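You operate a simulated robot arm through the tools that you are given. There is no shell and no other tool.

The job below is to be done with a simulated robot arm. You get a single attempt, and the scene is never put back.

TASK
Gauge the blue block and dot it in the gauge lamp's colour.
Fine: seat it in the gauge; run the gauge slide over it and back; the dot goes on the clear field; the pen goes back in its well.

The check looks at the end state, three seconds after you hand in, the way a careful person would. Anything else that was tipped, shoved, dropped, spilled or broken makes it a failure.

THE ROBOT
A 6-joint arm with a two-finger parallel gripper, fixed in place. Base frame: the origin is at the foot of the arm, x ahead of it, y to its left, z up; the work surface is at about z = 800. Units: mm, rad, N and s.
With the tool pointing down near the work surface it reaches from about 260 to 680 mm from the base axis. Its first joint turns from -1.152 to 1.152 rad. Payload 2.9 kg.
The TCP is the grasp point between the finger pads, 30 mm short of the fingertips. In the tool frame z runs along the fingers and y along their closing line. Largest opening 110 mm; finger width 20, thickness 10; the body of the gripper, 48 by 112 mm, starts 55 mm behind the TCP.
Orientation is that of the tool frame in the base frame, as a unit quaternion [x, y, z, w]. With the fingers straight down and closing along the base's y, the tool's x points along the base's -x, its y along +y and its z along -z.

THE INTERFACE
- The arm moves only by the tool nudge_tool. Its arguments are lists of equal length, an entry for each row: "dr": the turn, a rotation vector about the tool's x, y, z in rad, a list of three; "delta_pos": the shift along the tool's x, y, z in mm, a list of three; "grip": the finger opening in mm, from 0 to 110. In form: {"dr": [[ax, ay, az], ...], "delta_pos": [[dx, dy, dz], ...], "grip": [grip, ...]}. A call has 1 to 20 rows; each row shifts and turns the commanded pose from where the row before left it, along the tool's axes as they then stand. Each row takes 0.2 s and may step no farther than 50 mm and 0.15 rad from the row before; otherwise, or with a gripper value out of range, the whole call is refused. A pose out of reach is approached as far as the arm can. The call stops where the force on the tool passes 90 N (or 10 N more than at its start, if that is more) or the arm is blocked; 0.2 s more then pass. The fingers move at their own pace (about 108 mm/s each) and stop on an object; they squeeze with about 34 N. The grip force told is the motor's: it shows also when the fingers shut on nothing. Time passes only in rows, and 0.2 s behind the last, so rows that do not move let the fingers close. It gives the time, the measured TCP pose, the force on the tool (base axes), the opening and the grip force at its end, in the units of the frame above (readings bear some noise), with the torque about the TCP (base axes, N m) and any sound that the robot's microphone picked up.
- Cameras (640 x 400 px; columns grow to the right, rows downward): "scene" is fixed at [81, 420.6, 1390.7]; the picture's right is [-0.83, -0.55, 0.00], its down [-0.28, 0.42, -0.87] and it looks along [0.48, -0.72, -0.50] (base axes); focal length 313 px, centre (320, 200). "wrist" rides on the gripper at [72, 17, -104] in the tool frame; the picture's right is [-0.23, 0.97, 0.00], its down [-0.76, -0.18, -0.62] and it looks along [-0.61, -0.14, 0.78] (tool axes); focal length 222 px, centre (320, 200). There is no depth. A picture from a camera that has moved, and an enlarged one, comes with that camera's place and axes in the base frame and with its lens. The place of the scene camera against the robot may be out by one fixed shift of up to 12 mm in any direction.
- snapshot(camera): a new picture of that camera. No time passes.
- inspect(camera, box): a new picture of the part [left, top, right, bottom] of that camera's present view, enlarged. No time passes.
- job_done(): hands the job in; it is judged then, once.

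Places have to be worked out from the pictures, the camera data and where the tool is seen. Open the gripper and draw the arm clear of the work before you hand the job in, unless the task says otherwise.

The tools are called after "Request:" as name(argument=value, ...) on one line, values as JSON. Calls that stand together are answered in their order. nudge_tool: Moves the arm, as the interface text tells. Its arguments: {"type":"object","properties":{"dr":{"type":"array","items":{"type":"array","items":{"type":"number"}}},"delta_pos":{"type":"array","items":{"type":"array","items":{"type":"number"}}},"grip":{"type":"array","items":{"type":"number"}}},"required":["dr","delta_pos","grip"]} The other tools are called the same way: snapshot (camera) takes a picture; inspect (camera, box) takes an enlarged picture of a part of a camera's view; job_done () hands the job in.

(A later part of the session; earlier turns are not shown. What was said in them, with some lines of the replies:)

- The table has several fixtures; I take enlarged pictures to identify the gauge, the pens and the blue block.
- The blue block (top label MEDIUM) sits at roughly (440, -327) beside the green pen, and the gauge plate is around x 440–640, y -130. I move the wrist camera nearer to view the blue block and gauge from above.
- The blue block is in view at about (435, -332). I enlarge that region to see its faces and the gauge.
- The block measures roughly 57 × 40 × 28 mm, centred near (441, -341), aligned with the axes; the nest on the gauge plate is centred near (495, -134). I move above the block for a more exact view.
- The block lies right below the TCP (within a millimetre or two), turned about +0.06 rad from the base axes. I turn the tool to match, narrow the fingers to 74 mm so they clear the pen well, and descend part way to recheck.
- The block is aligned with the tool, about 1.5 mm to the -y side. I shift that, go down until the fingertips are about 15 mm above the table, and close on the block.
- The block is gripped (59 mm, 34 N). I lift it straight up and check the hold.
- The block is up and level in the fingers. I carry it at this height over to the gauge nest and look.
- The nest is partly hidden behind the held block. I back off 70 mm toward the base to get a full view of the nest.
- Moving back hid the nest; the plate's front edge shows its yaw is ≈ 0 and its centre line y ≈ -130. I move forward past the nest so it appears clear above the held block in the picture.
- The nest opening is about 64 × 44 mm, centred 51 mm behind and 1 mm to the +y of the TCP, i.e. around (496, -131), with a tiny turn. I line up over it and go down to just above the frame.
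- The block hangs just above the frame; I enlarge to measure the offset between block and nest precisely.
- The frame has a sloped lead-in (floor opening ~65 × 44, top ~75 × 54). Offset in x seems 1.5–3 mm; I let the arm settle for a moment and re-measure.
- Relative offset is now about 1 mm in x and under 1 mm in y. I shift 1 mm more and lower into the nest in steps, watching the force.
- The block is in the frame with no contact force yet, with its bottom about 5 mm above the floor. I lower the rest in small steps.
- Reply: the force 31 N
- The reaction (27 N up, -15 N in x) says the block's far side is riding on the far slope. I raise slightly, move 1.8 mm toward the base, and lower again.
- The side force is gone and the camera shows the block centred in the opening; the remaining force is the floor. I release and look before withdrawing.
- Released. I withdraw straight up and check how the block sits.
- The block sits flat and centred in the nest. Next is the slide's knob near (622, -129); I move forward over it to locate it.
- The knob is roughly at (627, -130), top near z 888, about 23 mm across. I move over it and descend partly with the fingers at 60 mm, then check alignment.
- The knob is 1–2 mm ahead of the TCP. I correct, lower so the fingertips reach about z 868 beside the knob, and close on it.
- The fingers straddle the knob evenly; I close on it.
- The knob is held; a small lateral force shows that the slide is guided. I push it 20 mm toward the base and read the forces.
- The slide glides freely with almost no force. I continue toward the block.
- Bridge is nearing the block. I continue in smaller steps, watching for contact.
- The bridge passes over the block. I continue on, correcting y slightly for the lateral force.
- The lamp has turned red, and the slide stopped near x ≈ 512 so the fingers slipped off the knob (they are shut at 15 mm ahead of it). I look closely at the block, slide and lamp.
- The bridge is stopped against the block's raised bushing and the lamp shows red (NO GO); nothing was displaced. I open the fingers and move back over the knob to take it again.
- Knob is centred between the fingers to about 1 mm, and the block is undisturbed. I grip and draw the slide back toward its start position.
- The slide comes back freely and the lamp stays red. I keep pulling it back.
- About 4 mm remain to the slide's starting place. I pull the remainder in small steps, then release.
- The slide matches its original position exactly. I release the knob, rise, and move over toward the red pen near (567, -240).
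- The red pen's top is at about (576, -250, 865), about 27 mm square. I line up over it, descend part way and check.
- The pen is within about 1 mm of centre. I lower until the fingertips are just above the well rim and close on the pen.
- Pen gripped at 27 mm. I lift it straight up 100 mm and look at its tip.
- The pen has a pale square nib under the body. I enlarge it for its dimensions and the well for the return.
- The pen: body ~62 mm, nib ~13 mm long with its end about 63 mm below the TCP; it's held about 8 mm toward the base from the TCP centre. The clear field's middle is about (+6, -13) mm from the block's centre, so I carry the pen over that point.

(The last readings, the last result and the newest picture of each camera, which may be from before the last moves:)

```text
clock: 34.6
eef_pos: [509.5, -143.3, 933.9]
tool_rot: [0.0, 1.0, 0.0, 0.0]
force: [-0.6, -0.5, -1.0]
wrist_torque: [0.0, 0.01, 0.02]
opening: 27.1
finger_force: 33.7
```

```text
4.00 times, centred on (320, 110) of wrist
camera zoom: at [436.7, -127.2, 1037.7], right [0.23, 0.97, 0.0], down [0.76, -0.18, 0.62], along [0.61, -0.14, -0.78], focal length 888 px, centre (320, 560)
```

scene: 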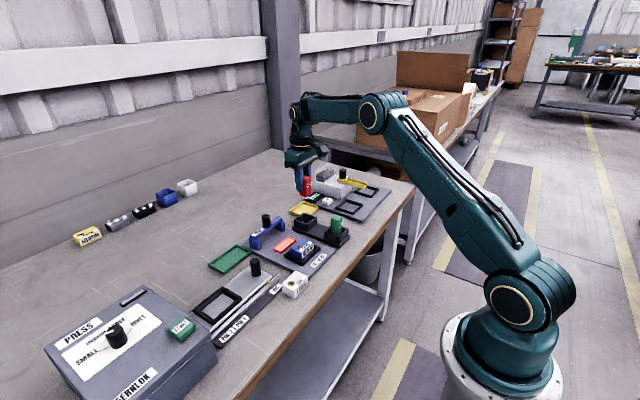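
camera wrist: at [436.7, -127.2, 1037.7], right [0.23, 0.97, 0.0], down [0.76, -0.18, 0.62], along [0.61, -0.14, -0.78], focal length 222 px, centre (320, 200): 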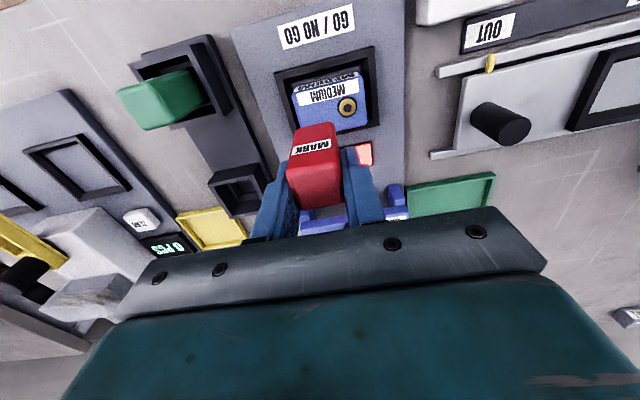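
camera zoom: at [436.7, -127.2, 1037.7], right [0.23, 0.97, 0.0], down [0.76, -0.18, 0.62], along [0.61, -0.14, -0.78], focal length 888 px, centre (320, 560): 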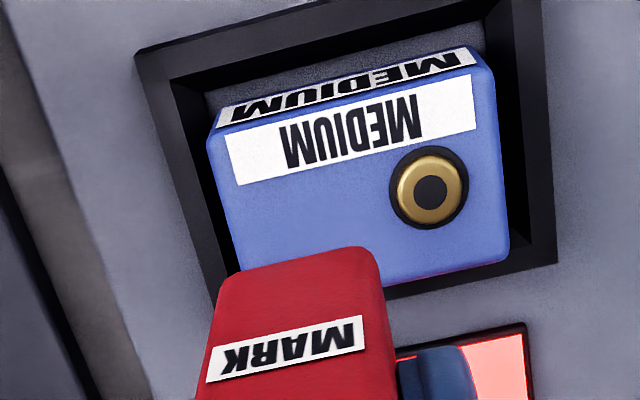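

The scene view puts the nib (+7.6, -13.2) mm from block centre, right over the clear field. I lower to a few mm above it and look.

Request:
nudge_tool(dr=[[0, 0, 0], [0, 0, 0], [0, 0, 0]], delta_pos=[[0.7, 0, 12], [0, 0, 12], [0, 0, 0]], grip=[20, 20, 20])

Request:
inspect(camera="scene", box=[280, 225, 328, 255])

Request:
inspect(camera="wrist", box=[240, 60, 400, 160])

```text
clock: 35.4
eef_pos: [511.0, -144.2, 909.0]
tool_rot: [0.0, 1.0, -0.001, -0.001]
force: [0.0, -0.3, 0.0]
wrist_torque: [0.0, 0.01, -0.02]
opening: 27.0
finger_force: 33.7
```

```text
13.33 times, centred on (304, 240) of scene
camera zoom: at [81.0, 420.6, 1390.7], right [-0.83, -0.55, 0.0], down [-0.28, 0.42, -0.87], along [0.48, -0.72, -0.5], focal length 4171 px, centre (533, -333)
```

zoom: 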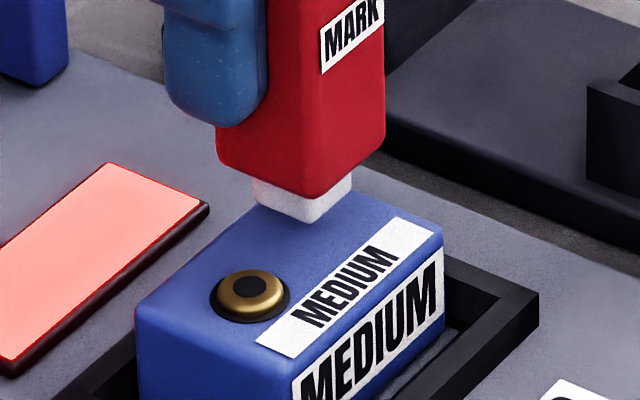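

```text
4.00 times, centred on (320, 110) of wrist
camera zoom: at [436.1, -127.5, 1013.6], right [0.23, 0.97, 0.0], down [0.76, -0.18, 0.62], along [0.61, -0.14, -0.78], focal length 888 px, centre (320, 560)
```

zoom: 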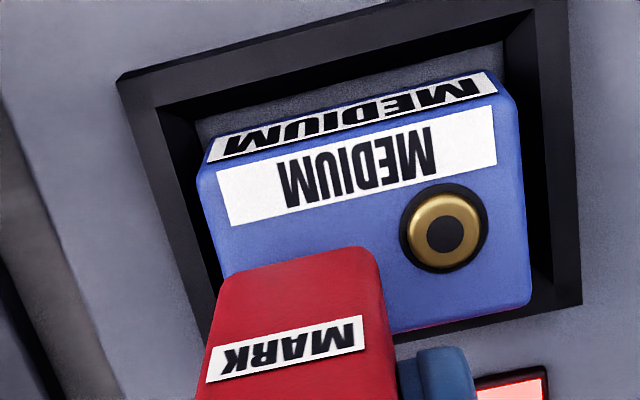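

The nib hangs about 6 mm above the clear field, clear of label and bushing. I lower gently until contact.

Request:
nudge_tool(dr=[[0, 0, 0], [0, 0, 0], [0, 0, 0]], delta_pos=[[0, 0, 2], [0, 0, 1.5], [0, 0, 1]], grip=[20, 20, 20])

Request:
inspect(camera="scene", box=[280, 225, 328, 255])

```text
clock: 36.2
eef_pos: [509.3, -143.1, 904.7]
tool_rot: [0.0, 1.0, 0.0, 0.0]
force: [0.6, 1.0, -0.2]
wrist_torque: [0.02, -0.01, 0.02]
opening: 27.5
finger_force: 34.0
```

```text
13.33 times, centred on (304, 240) of scene
camera zoom: at [81.0, 420.6, 1390.7], right [-0.83, -0.55, 0.0], down [-0.28, 0.42, -0.87], along [0.48, -0.72, -0.5], focal length 4171 px, centre (533, -333)
```

zoom: 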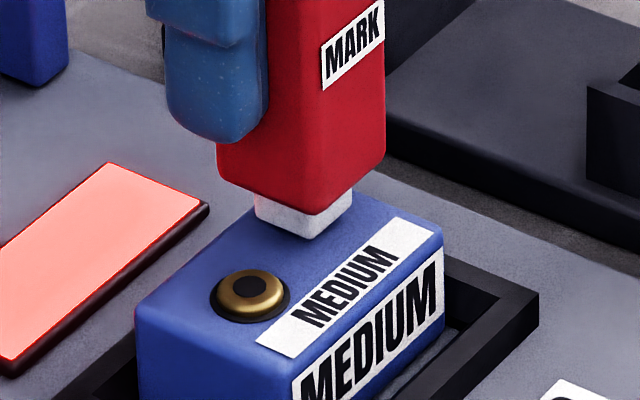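

No contact force yet; the nib is a millimetre or two from the surface. I continue in 0.8 mm steps.

Request:
nudge_tool(dr=[[0, 0, 0], [0, 0, 0]], delta_pos=[[0, 0, 0.8], [0, 0, 0.8]], grip=[20, 20])

Request:
inspect(camera="scene", box=[280, 225, 328, 255])

```text
clock: 36.8
eef_pos: [510.5, -144.2, 903.5]
tool_rot: [0.0, 1.0, 0.001, 0.0]
force: [0.2, -0.1, -0.5]
wrist_torque: [-0.03, 0.0, 0.01]
opening: 27.2
finger_force: 34.0
```

```text
13.33 times, centred on (304, 240) of scene
camera zoom: at [81.0, 420.6, 1390.7], right [-0.83, -0.55, 0.0], down [-0.28, 0.42, -0.87], along [0.48, -0.72, -0.5], focal length 4171 px, centre (533, -333)
```

zoom: 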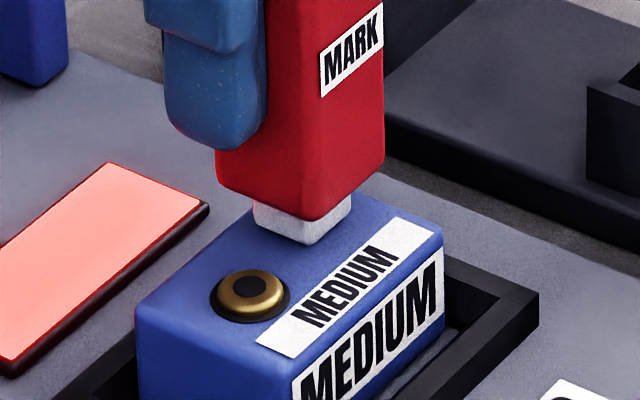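

Still free. I go on in the same small steps.

Request:
nudge_tool(dr=[[0, 0, 0], [0, 0, 0]], delta_pos=[[0, 0, 0.8], [0, 0, 0.7]], grip=[20, 20])

Request:
inspect(camera="scene", box=[280, 225, 328, 255])

```text
clock: 37.4
eef_pos: [508.6, -143.3, 902.4]
tool_rot: [0.0, 1.0, 0.001, 0.0]
force: [-3.1, 1.0, 9.8]
wrist_torque: [0.08, 0.23, 0.02]
opening: 27.2
finger_force: 34.2
```

```text
13.33 times, centred on (304, 240) of scene
camera zoom: at [80.7, 420.7, 1390.6], right [-0.83, -0.55, 0.0], down [-0.28, 0.42, -0.87], along [0.48, -0.72, -0.5], focal length 4171 px, centre (533, -333)
```

zoom: 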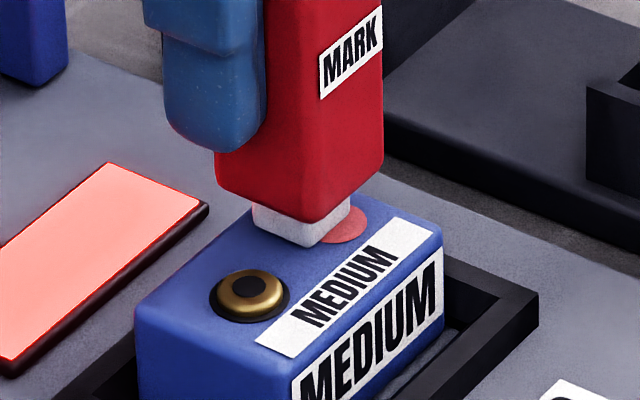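

Contact at about 10 N, and a red dot has appeared. I lift straight off to look at it.

Request:
nudge_tool(dr=[[0, 0, 0], [0, 0, 0], [0, 0, 0], [0, 0, 0]], delta_pos=[[0, 0, -5], [0, 0, -20], [0, 0, -30], [0, 0, 0]], grip=[20, 20, 20, 20])

Request:
inspect(camera="scene", box=[280, 225, 328, 255])

Request:
inspect(camera="scene", box=[265, 190, 345, 260])

```text
clock: 38.4
eef_pos: [510.2, -143.2, 957.4]
tool_rot: [0.001, 1.0, 0.0, -0.001]
force: [0.6, -0.1, -1.0]
wrist_torque: [-0.03, 0.02, -0.01]
opening: 27.1
finger_force: 34.0
```

```text
13.33 times, centred on (304, 240) of scene
camera zoom: at [81.0, 420.6, 1390.7], right [-0.83, -0.55, 0.0], down [-0.28, 0.42, -0.87], along [0.48, -0.72, -0.5], focal length 4171 px, centre (533, -333)
```

zoom: 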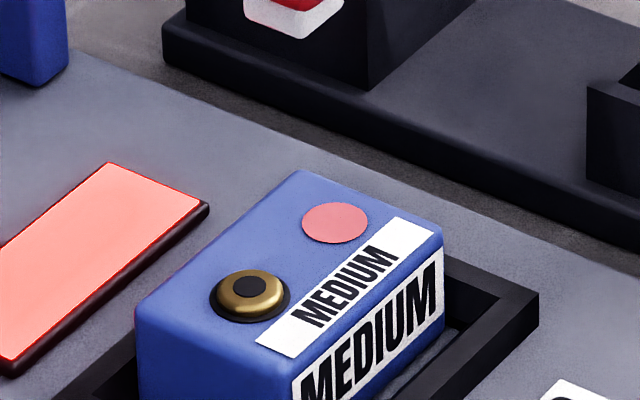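

```text
5.71 times, centred on (305, 225) of scene
camera zoom: at [81.0, 420.6, 1390.7], right [-0.83, -0.55, 0.0], down [-0.28, 0.42, -0.87], along [0.48, -0.72, -0.5], focal length 1788 px, centre (406, 57)
```

zoom: 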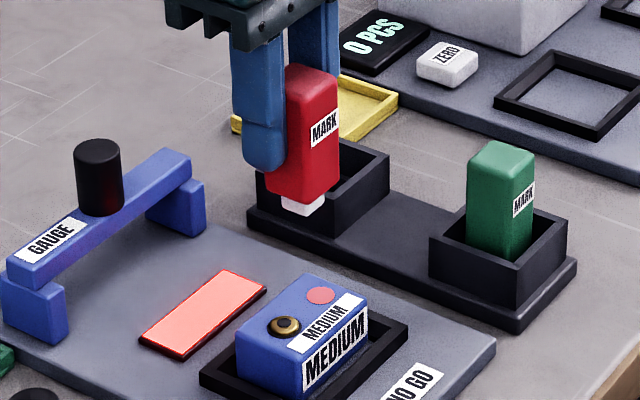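

A clean red dot sits on the clear field, off the label and bushing. I check the pen hasn't slipped in the fingers while carrying it back above its well.

Request:
nudge_tool(dr=[[0, 0, 0], [0, 0, 0], [0, 0, 0], [0, 0, 0], [0, 0, 0], [0, 0, 0]], delta_pos=[[0, 0, -16.6], [-16.6, -27, 0], [-16.6, -27, 0], [-16.6, -27, 0], [-16.6, -27.2, 0], [0, 0, 0]], grip=[20, 20, 20, 20, 20, 20])

Request:
inspect(camera="wrist", box=[240, 80, 400, 180])

Request:
inspect(camera="scene", box=[265, 160, 361, 220])

Request:
inspect(camera="scene", box=[288, 168, 328, 203])

```text
clock: 39.8
eef_pos: [576.4, -251.7, 973.0]
tool_rot: [0.0, 1.0, 0.0, -0.001]
force: [0.3, -0.2, 0.9]
wrist_torque: [-0.01, 0.0, 0.01]
opening: 27.1
finger_force: 34.4
```

```text
4.00 times, centred on (320, 130) of wrist
camera zoom: at [503.1, -235.8, 1077.6], right [0.23, 0.97, 0.0], down [0.76, -0.18, 0.62], along [0.61, -0.14, -0.78], focal length 888 px, centre (320, 480)
```

zoom: 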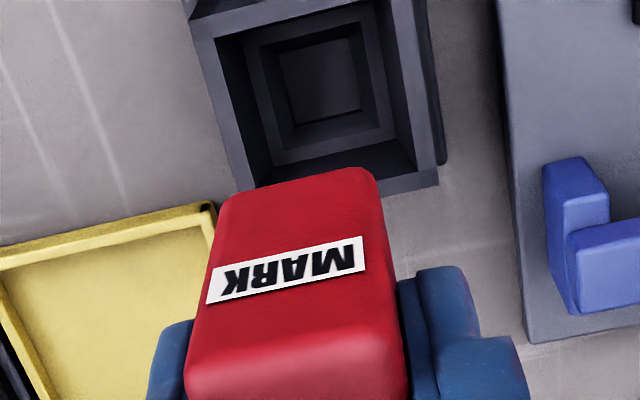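

```text
6.67 times, centred on (313, 190) of scene
camera zoom: at [81.0, 420.6, 1390.7], right [-0.83, -0.55, 0.0], down [-0.28, 0.42, -0.87], along [0.48, -0.72, -0.5], focal length 2086 px, centre (367, 267)
```

zoom: 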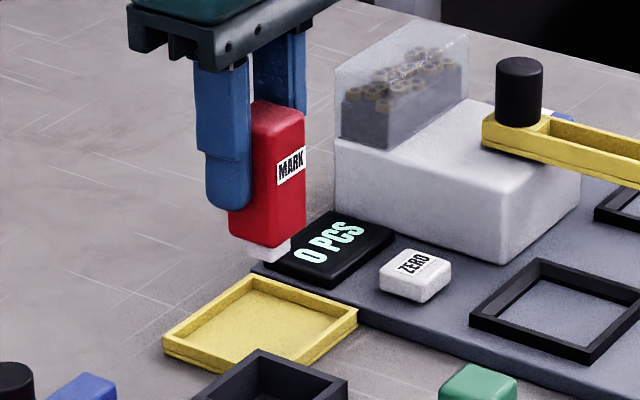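

```text
11.43 times, centred on (308, 186) of scene
camera zoom: at [81.0, 420.6, 1390.7], right [-0.83, -0.55, 0.0], down [-0.28, 0.42, -0.87], along [0.48, -0.72, -0.5], focal length 3575 px, centre (457, 366)
```

zoom: 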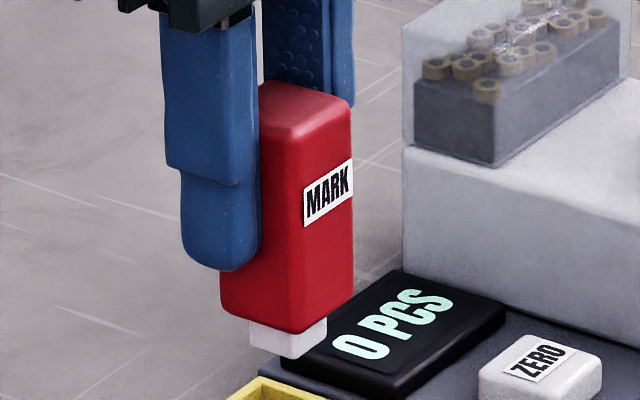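

The pen is still upright in the fingers; there is a roughly 1 mm difference in position versus when I lifted it. I let the arm settle and compare again.

Request:
nudge_tool(dr=[[0, 0, 0], [0, 0, 0], [0, 0, 0]], delta_pos=[[0, 0, 0], [0, 0, 0], [0, 0, 0]], grip=[20, 20, 20])

Request:
inspect(camera="wrist", box=[280, 60, 360, 130])

Request:
inspect(camera="scene", box=[288, 168, 328, 203])

```text
clock: 40.6
eef_pos: [576.1, -251.4, 974.2]
tool_rot: [-0.001, 1.0, 0.0, 0.0]
force: [0.5, -1.0, -0.2]
wrist_torque: [0.02, 0.0, 0.02]
opening: 27.2
finger_force: 33.8
```

```text
5.71 times, centred on (320, 95) of wrist
camera zoom: at [503.0, -235.4, 1077.6], right [0.23, 0.97, 0.0], down [0.76, -0.18, 0.62], along [0.61, -0.14, -0.78], focal length 1269 px, centre (320, 800)
```

zoom: 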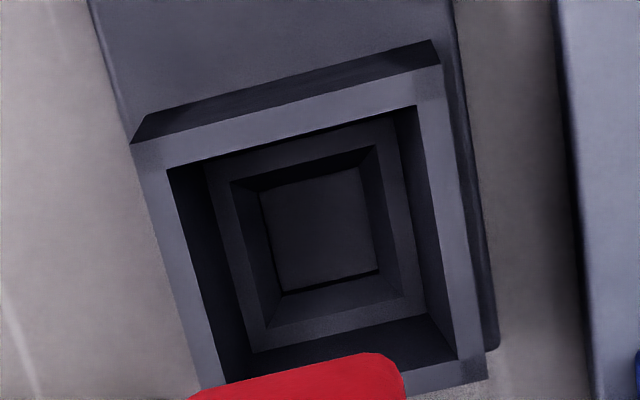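

```text
11.43 times, centred on (308, 186) of scene
camera zoom: at [81.0, 420.6, 1390.7], right [-0.83, -0.55, 0.0], down [-0.28, 0.42, -0.87], along [0.48, -0.72, -0.5], focal length 3575 px, centre (457, 366)
```

zoom: 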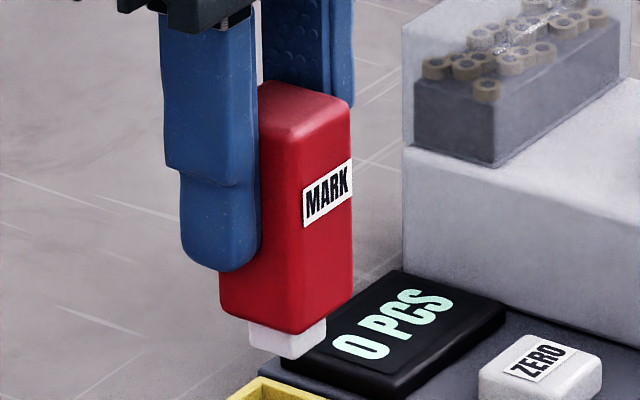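

It is offset about (+1, +0.7) mm from the lift-off position, so I correct this and lower until the nib is just entering the well, then check.

Request:
nudge_tool(dr=[[0, 0, 0], [0, 0, 0], [0, 0, 0], [0, 0, 0]], delta_pos=[[0.9, -0.6, 0], [0, 0, 30], [0, 0, 30], [0, 0, 10]], grip=[20, 20, 20, 20])

Request:
inspect(camera="wrist", box=[240, 60, 400, 160])

Request:
inspect(camera="scene", box=[285, 185, 341, 225])

```text
clock: 41.6
eef_pos: [575.1, -251.8, 904.3]
tool_rot: [-0.001, 1.0, 0.0, 0.0]
force: [-0.1, 0.0, 0.3]
wrist_torque: [0.02, 0.0, -0.01]
opening: 27.1
finger_force: 34.6
```

```text
4.00 times, centred on (320, 110) of wrist
camera zoom: at [501.4, -236.4, 1007.6], right [0.23, 0.97, 0.0], down [0.76, -0.18, 0.62], along [0.61, -0.14, -0.78], focal length 888 px, centre (320, 560)
```

zoom: 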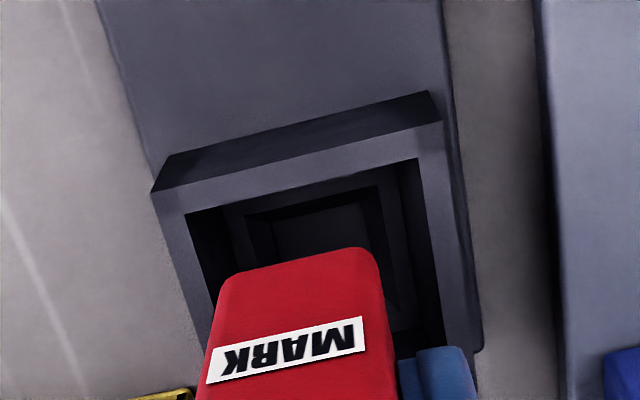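

```text
10.00 times, centred on (313, 205) of scene
camera zoom: at [81.0, 420.6, 1390.7], right [-0.83, -0.55, 0.0], down [-0.28, 0.42, -0.87], along [0.48, -0.72, -0.5], focal length 3128 px, centre (390, 150)
```

zoom: 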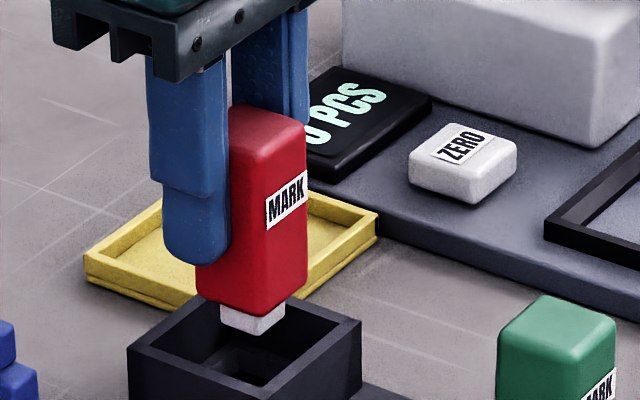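

The pen is centred over the well. I lower another 22 mm and check forces.

Request:
nudge_tool(dr=[[0, 0, 0], [0, 0, 0], [0, 0, 0]], delta_pos=[[0, 0, 10], [0, 0, 8], [0, 0, 4]], grip=[20, 20, 20])

Request:
inspect(camera="scene", box=[285, 185, 341, 225])

Request:
inspect(camera="wrist", box=[240, 70, 400, 170])

```text
clock: 42.4
eef_pos: [575.3, -252.4, 880.5]
tool_rot: [0.0, 1.0, -0.001, 0.0]
force: [-0.1, -1.4, 0.2]
wrist_torque: [-0.01, 0.02, 0.0]
opening: 27.1
finger_force: 33.7
```

```text
10.00 times, centred on (313, 205) of scene
camera zoom: at [81.0, 420.6, 1390.7], right [-0.83, -0.55, 0.0], down [-0.28, 0.42, -0.87], along [0.48, -0.72, -0.5], focal length 3128 px, centre (390, 150)
```

zoom: 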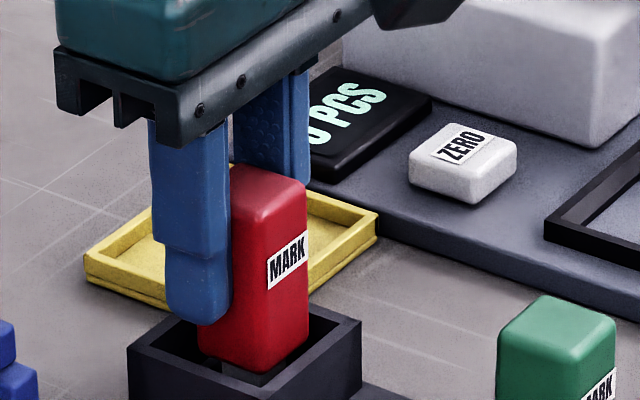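

```text
4.00 times, centred on (320, 120) of wrist
camera zoom: at [501.6, -236.6, 985.6], right [0.23, 0.97, 0.0], down [0.76, -0.18, 0.62], along [0.61, -0.14, -0.78], focal length 888 px, centre (320, 520)
```

zoom: 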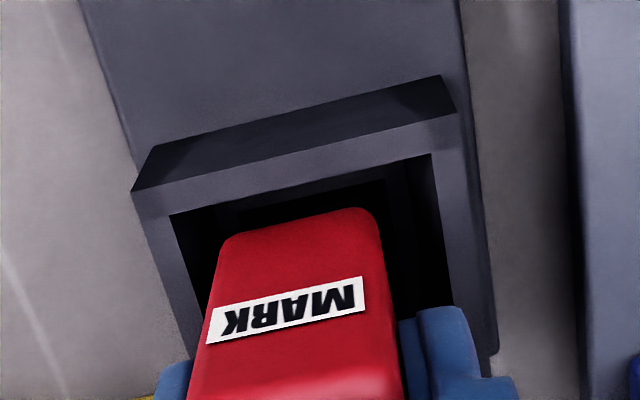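

No contact; 8 mm remain. I lower in small steps.

Request:
nudge_tool(dr=[[0, 0, 0], [0, 0, 0], [0, 0, 0]], delta_pos=[[0, 0, 2], [0, 0, 2], [0, 0, 1.5]], grip=[20, 20, 20])

```text
clock: 43.2
eef_pos: [575.6, -251.5, 877.6]
tool_rot: [-0.001, 1.0, 0.001, 0.0]
force: [-0.7, 0.9, 2.0]
wrist_torque: [0.09, 0.06, -0.01]
opening: 27.4
finger_force: 34.5
```

Slight contact begins (2 N). I lower 1.2 mm more and read again.

Request:
nudge_tool(dr=[[0, 0, 0], [0, 0, 0]], delta_pos=[[0, 0, 0.7], [0, 0, 0.5]], grip=[20, 20])

Request:
inspect(camera="scene", box=[285, 185, 341, 225])

Request:
inspect(camera="wrist", box=[240, 80, 400, 180])

```text
clock: 43.8
eef_pos: [576.0, -251.8, 874.8]
tool_rot: [0.0, 1.0, 0.0, -0.001]
force: [0.6, 2.3, -1.0]
wrist_torque: [0.16, -0.04, -0.02]
opening: 27.3
finger_force: 33.8
```

```text
10.00 times, centred on (313, 205) of scene
camera zoom: at [81.0, 420.6, 1390.6], right [-0.83, -0.55, 0.0], down [-0.28, 0.42, -0.87], along [0.48, -0.72, -0.5], focal length 3128 px, centre (390, 150)
```

zoom: 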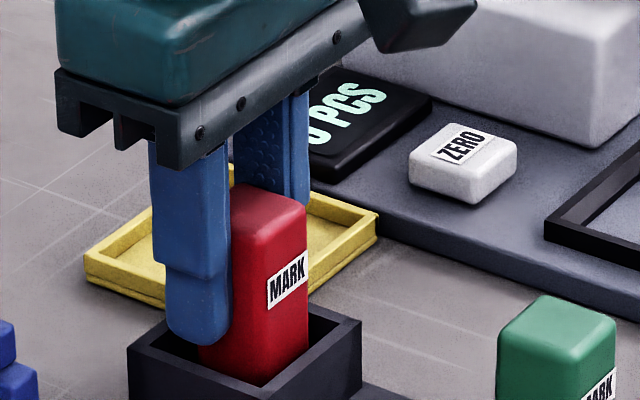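

```text
4.00 times, centred on (320, 130) of wrist
camera zoom: at [501.6, -236.3, 978.3], right [0.23, 0.97, 0.0], down [0.76, -0.18, 0.62], along [0.61, -0.14, -0.78], focal length 888 px, centre (320, 480)
```

zoom: 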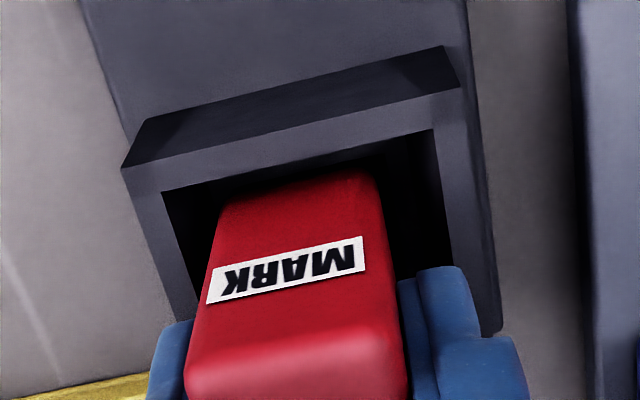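

Light side force (+2.3 N in y) and comparison with the view at gripping show that my correction was about 1 mm too much. I undo it and lower the last 1.3 mm.

Request:
nudge_tool(dr=[[0, 0, 0], [0, 0, 0], [0, 0, 0]], delta_pos=[[-0.7, 0.7, 0], [0, 0, 0.7], [0, 0, 0.5]], grip=[20, 20, 20])

Request:
inspect(camera="wrist", box=[240, 80, 400, 180])

Request:
inspect(camera="scene", box=[265, 180, 361, 240])

```text
clock: 44.6
eef_pos: [575.1, -252.6, 874.6]
tool_rot: [0.0, 1.0, -0.001, 0.0]
force: [-0.3, -0.3, 0.1]
wrist_torque: [0.02, -0.02, 0.0]
opening: 27.3
finger_force: 34.0
```

```text
4.00 times, centred on (320, 130) of wrist
camera zoom: at [502.5, -235.9, 977.7], right [0.23, 0.97, 0.0], down [0.76, -0.18, 0.62], along [0.61, -0.14, -0.78], focal length 888 px, centre (320, 480)
```

zoom: 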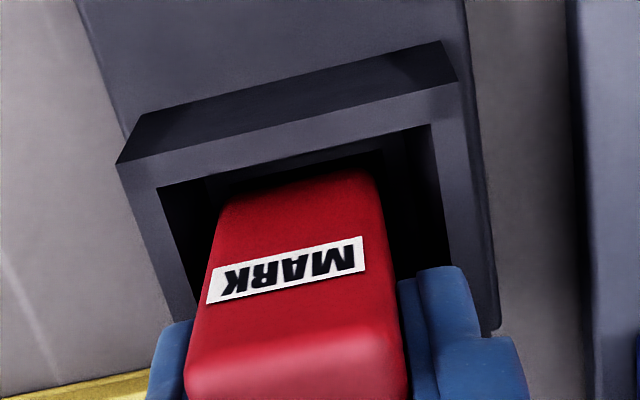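

```text
6.67 times, centred on (313, 210) of scene
camera zoom: at [81.0, 420.6, 1390.7], right [-0.83, -0.55, 0.0], down [-0.28, 0.42, -0.87], along [0.48, -0.72, -0.5], focal length 2086 px, centre (367, 133)
```

zoom: 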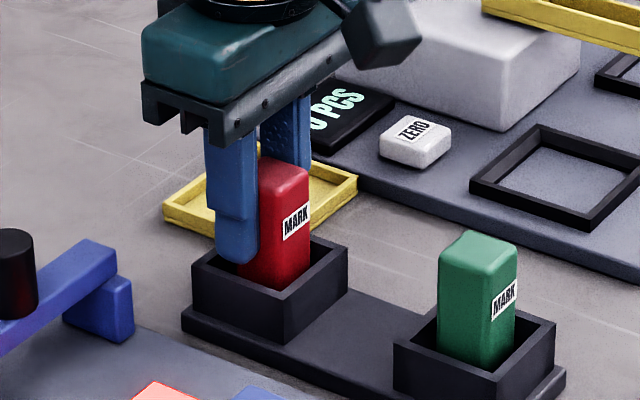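

Side force is gone and the pose matches the gripping pose. I lower another 0.8 mm to feel the well's floor.

Request:
nudge_tool(dr=[[0, 0, 0], [0, 0, 0]], delta_pos=[[0, 0, 0.4], [0, 0, 0.4]], grip=[20, 20])

```text
clock: 45.2
eef_pos: [575.6, -252.4, 872.5]
tool_rot: [-0.001, 1.0, -0.001, 0.0]
force: [0.4, 0.9, 0.5]
wrist_torque: [0.03, 0.02, -0.01]
opening: 27.3
finger_force: 33.6
```

Still free; another small step.

Request:
nudge_tool(dr=[[0, 0, 0], [0, 0, 0]], delta_pos=[[0, 0, 0.5], [0, 0, 0.4]], grip=[20, 20])

```text
clock: 45.8
eef_pos: [577.7, -252.0, 873.3]
tool_rot: [-0.001, 1.0, 0.0, 0.0]
force: [-1.2, 1.8, 8.2]
wrist_torque: [0.08, 0.19, 0.02]
opening: 27.0
finger_force: 34.2
```

The nib now rests on the well floor (8 N). I open the fingers gradually to release the pen and look.

Request:
nudge_tool(dr=[[0, 0, 0], [0, 0, 0], [0, 0, 0], [0, 0, 0]], delta_pos=[[0, 0, -0.5], [0, 0, 0], [0, 0, 0], [0, 0, 0]], grip=[28, 34, 50, 50])

Request:
inspect(camera="wrist", box=[220, 80, 412, 200])

Request:
inspect(camera="scene", box=[265, 180, 361, 240])

```text
clock: 46.8
eef_pos: [576.4, -252.4, 872.3]
tool_rot: [0.0, 1.0, 0.0, 0.001]
force: [-0.2, 0.3, -0.3]
wrist_torque: [0.01, 0.04, -0.05]
opening: 50.2
finger_force: 0.1
```

```text
3.33 times, centred on (316, 140) of wrist
camera zoom: at [502.7, -236.3, 976.3], right [0.23, 0.97, 0.0], down [0.76, -0.18, 0.62], along [0.61, -0.14, -0.78], focal length 740 px, centre (333, 400)
```

zoom: 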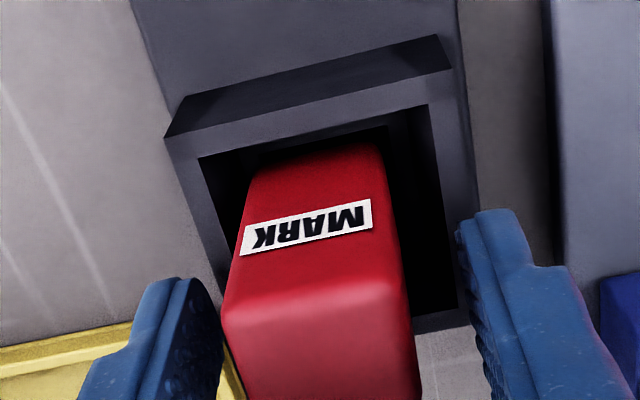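

```text
6.67 times, centred on (313, 210) of scene
camera zoom: at [81.0, 420.6, 1390.7], right [-0.83, -0.55, 0.0], down [-0.28, 0.42, -0.87], along [0.48, -0.72, -0.5], focal length 2086 px, centre (367, 133)
```

zoom: 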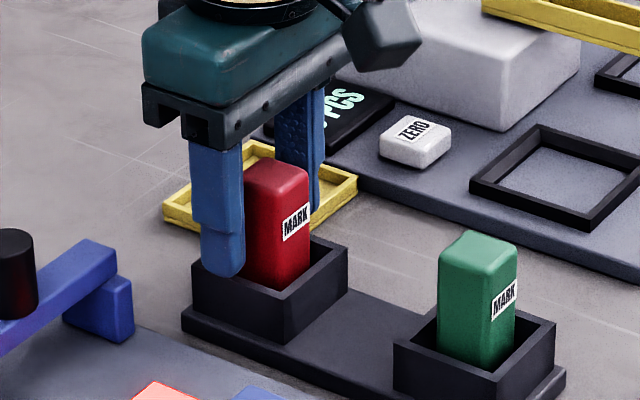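

The pen is standing in its well. I withdraw straight up and verify everything.

Request:
nudge_tool(dr=[[0, 0, 0], [0, 0, 0], [0, 0, 0], [0, 0, 0], [0, 0, 0]], delta_pos=[[0, 0, -15], [0, 0, -30], [0, 0, -35], [0, 0, -35], [0, 0, 0]], grip=[54, 60, 60, 60, 60])

Request:
inspect(camera="scene", box=[285, 190, 349, 230])

Request:
inspect(camera="wrist", box=[240, 70, 432, 190])

Request:
inspect(camera="scene", box=[230, 190, 358, 280])

```text
clock: 48.0
eef_pos: [576.1, -252.2, 987.3]
tool_rot: [0.0, 1.0, 0.0, -0.001]
force: [0.5, -0.6, 1.2]
wrist_torque: [-0.01, 0.03, 0.01]
opening: 60.3
finger_force: 0.0
```

```text
10.00 times, centred on (317, 210) of scene
camera zoom: at [80.9, 420.6, 1390.7], right [-0.83, -0.55, 0.0], down [-0.28, 0.42, -0.87], along [0.48, -0.72, -0.5], focal length 3128 px, centre (350, 100)
```

zoom: 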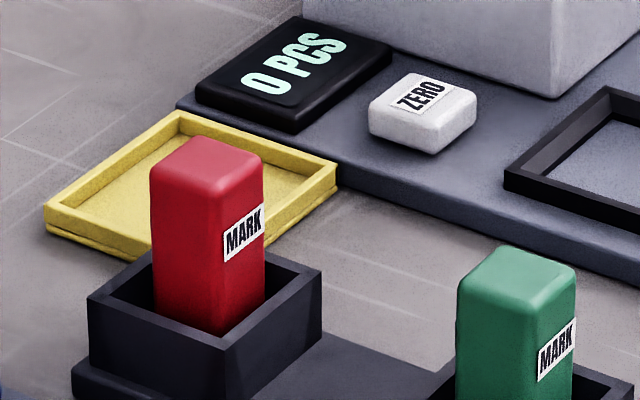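

```text
3.33 times, centred on (336, 130) of wrist
camera zoom: at [503.2, -236.0, 1090.9], right [0.23, 0.97, 0.0], down [0.76, -0.18, 0.62], along [0.61, -0.14, -0.78], focal length 740 px, centre (267, 433)
```

zoom: 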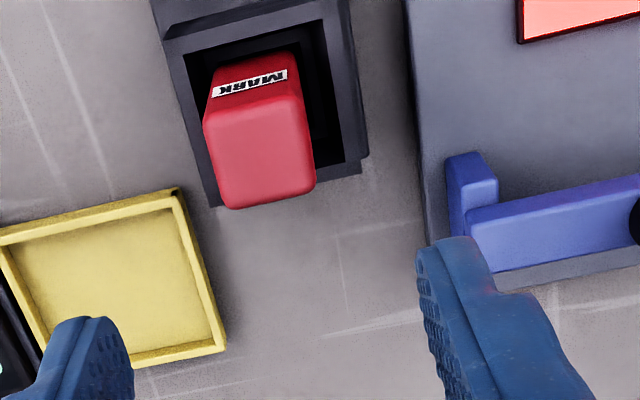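

```text
4.44 times, centred on (294, 235) of scene
camera zoom: at [80.9, 420.6, 1390.7], right [-0.83, -0.55, 0.0], down [-0.28, 0.42, -0.87], along [0.48, -0.72, -0.5], focal length 1390 px, centre (436, 44)
```

zoom: 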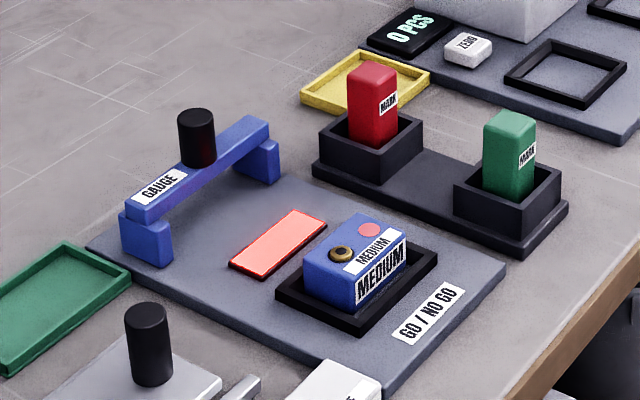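

The pen stands upright in its well at the original height, the slide is home, and the dot is red like the lamp. I retreat up and back to the start pose with the gripper open, then take a final look.

Request:
nudge_tool(dr=[[0, 0, 0], [0, 0, 0], [0, 0, 0], [0, 0, 0], [0, 0, 0], [0, 0, 0], [0, 0, 0], [0, 0, 0], [0, 0, 0], [0, 0, 0], [0, 0, 0]], delta_pos=[[0, 0, -40], [0, 0, -40], [0, 0, -40], [0, 0, -40], [11, 37, 0], [11, 37, 0], [11, 37, 0], [11, 37, 0], [11, 37, 0], [11, 37, 0], [11, 37, 0]], grip=[60, 80, 110, 110, 110, 110, 110, 110, 110, 110, 110])

Request:
snapshot(camera="scene")

Request:
inspect(camera="scene", box=[272, 225, 336, 265])

Request:
inspect(camera="wrist", box=[0, 40, 320, 240])

Request:
inspect(camera="wrist", box=[200, 60, 296, 120])

```text
clock: 50.4
eef_pos: [491.1, 12.1, 1144.8]
tool_rot: [0.0, 1.0, 0.0, 0.0]
force: [0.7, 0.1, -0.1]
wrist_torque: [-0.04, 0.02, -0.01]
opening: 110.0
finger_force: 0.1
out of reach, approached as far as the arm can: row 4
```

```text
taken
```

scene: 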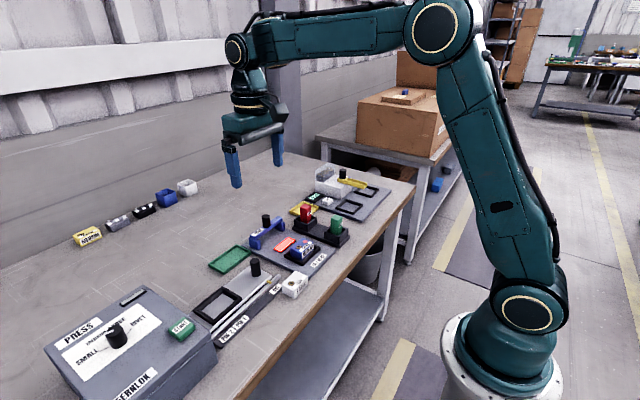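

```text
10.00 times, centred on (304, 245) of scene
camera zoom: at [81.0, 420.6, 1390.6], right [-0.83, -0.55, 0.0], down [-0.28, 0.42, -0.87], along [0.48, -0.72, -0.5], focal length 3128 px, centre (480, -250)
```

zoom: 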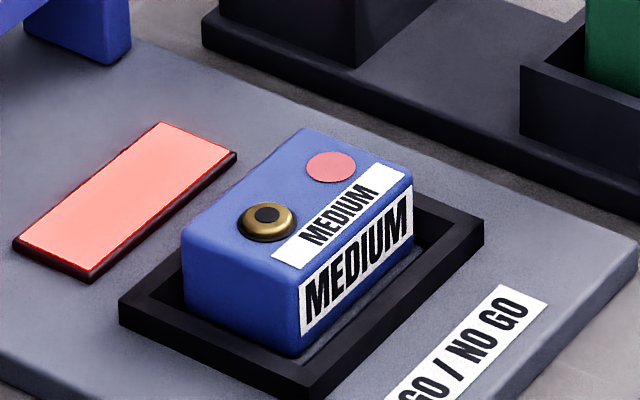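

```text
2.00 times, centred on (160, 140) of wrist
camera zoom: at [416.5, 27.5, 1248.3], right [0.23, 0.97, 0.0], down [0.76, -0.18, 0.62], along [0.61, -0.14, -0.78], focal length 444 px, centre (640, 320)
```

zoom: 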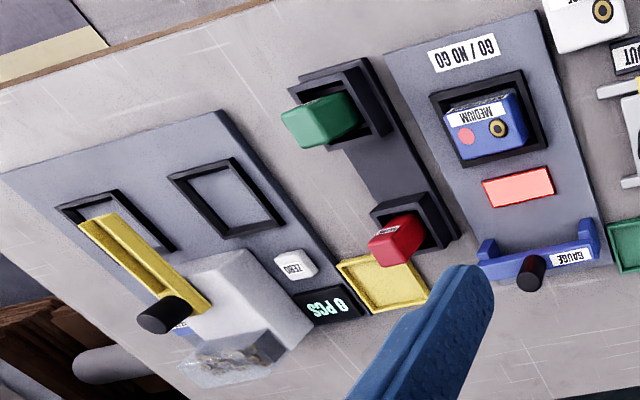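

```text
6.67 times, centred on (248, 90) of wrist
camera zoom: at [416.5, 27.5, 1248.3], right [0.23, 0.97, 0.0], down [0.76, -0.18, 0.62], along [0.61, -0.14, -0.78], focal length 1481 px, centre (800, 933)
```

zoom: 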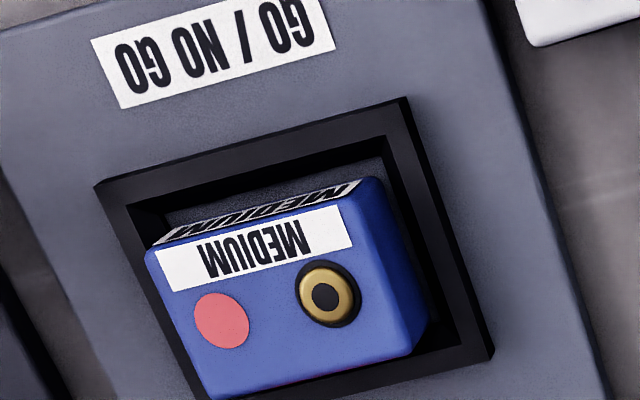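

The block is seated in the gauge with a red dot on its clear field, matching the red lamp. The slide is back home, the red pen is in its well, nothing else has moved, and the arm is clear with the gripper open. I hand the job in.

Request:
job_done()

```text
The job is handed in.
```

I gauged the blue block, the lamp came up red (NO GO), and I put a red dot on the block's clear field. I've handed the job in, but no result has come back yet.

- **Seating:** the block sits flat and centred in the gauge nest, and I left it there.
- **Gauge slide:** it ran partway over the block and stopped against the raised bushing, so it did not pass all the way across. The fingers slipped off the knob when it stopped. The lamp turned red then, and I drew the slide back to its starting position. I took the stop and the red lamp as NO GO and did not push harder.
- **Dot:** it is about 16 mm across and clear of both the label and the bushing.
- **Pen:** the red pen is upright in its well at its original height, 1–2 mm sideways from where it first stood.

Nothing else looked moved in the final pictures. The arm is raised clear of the work with the gripper open.
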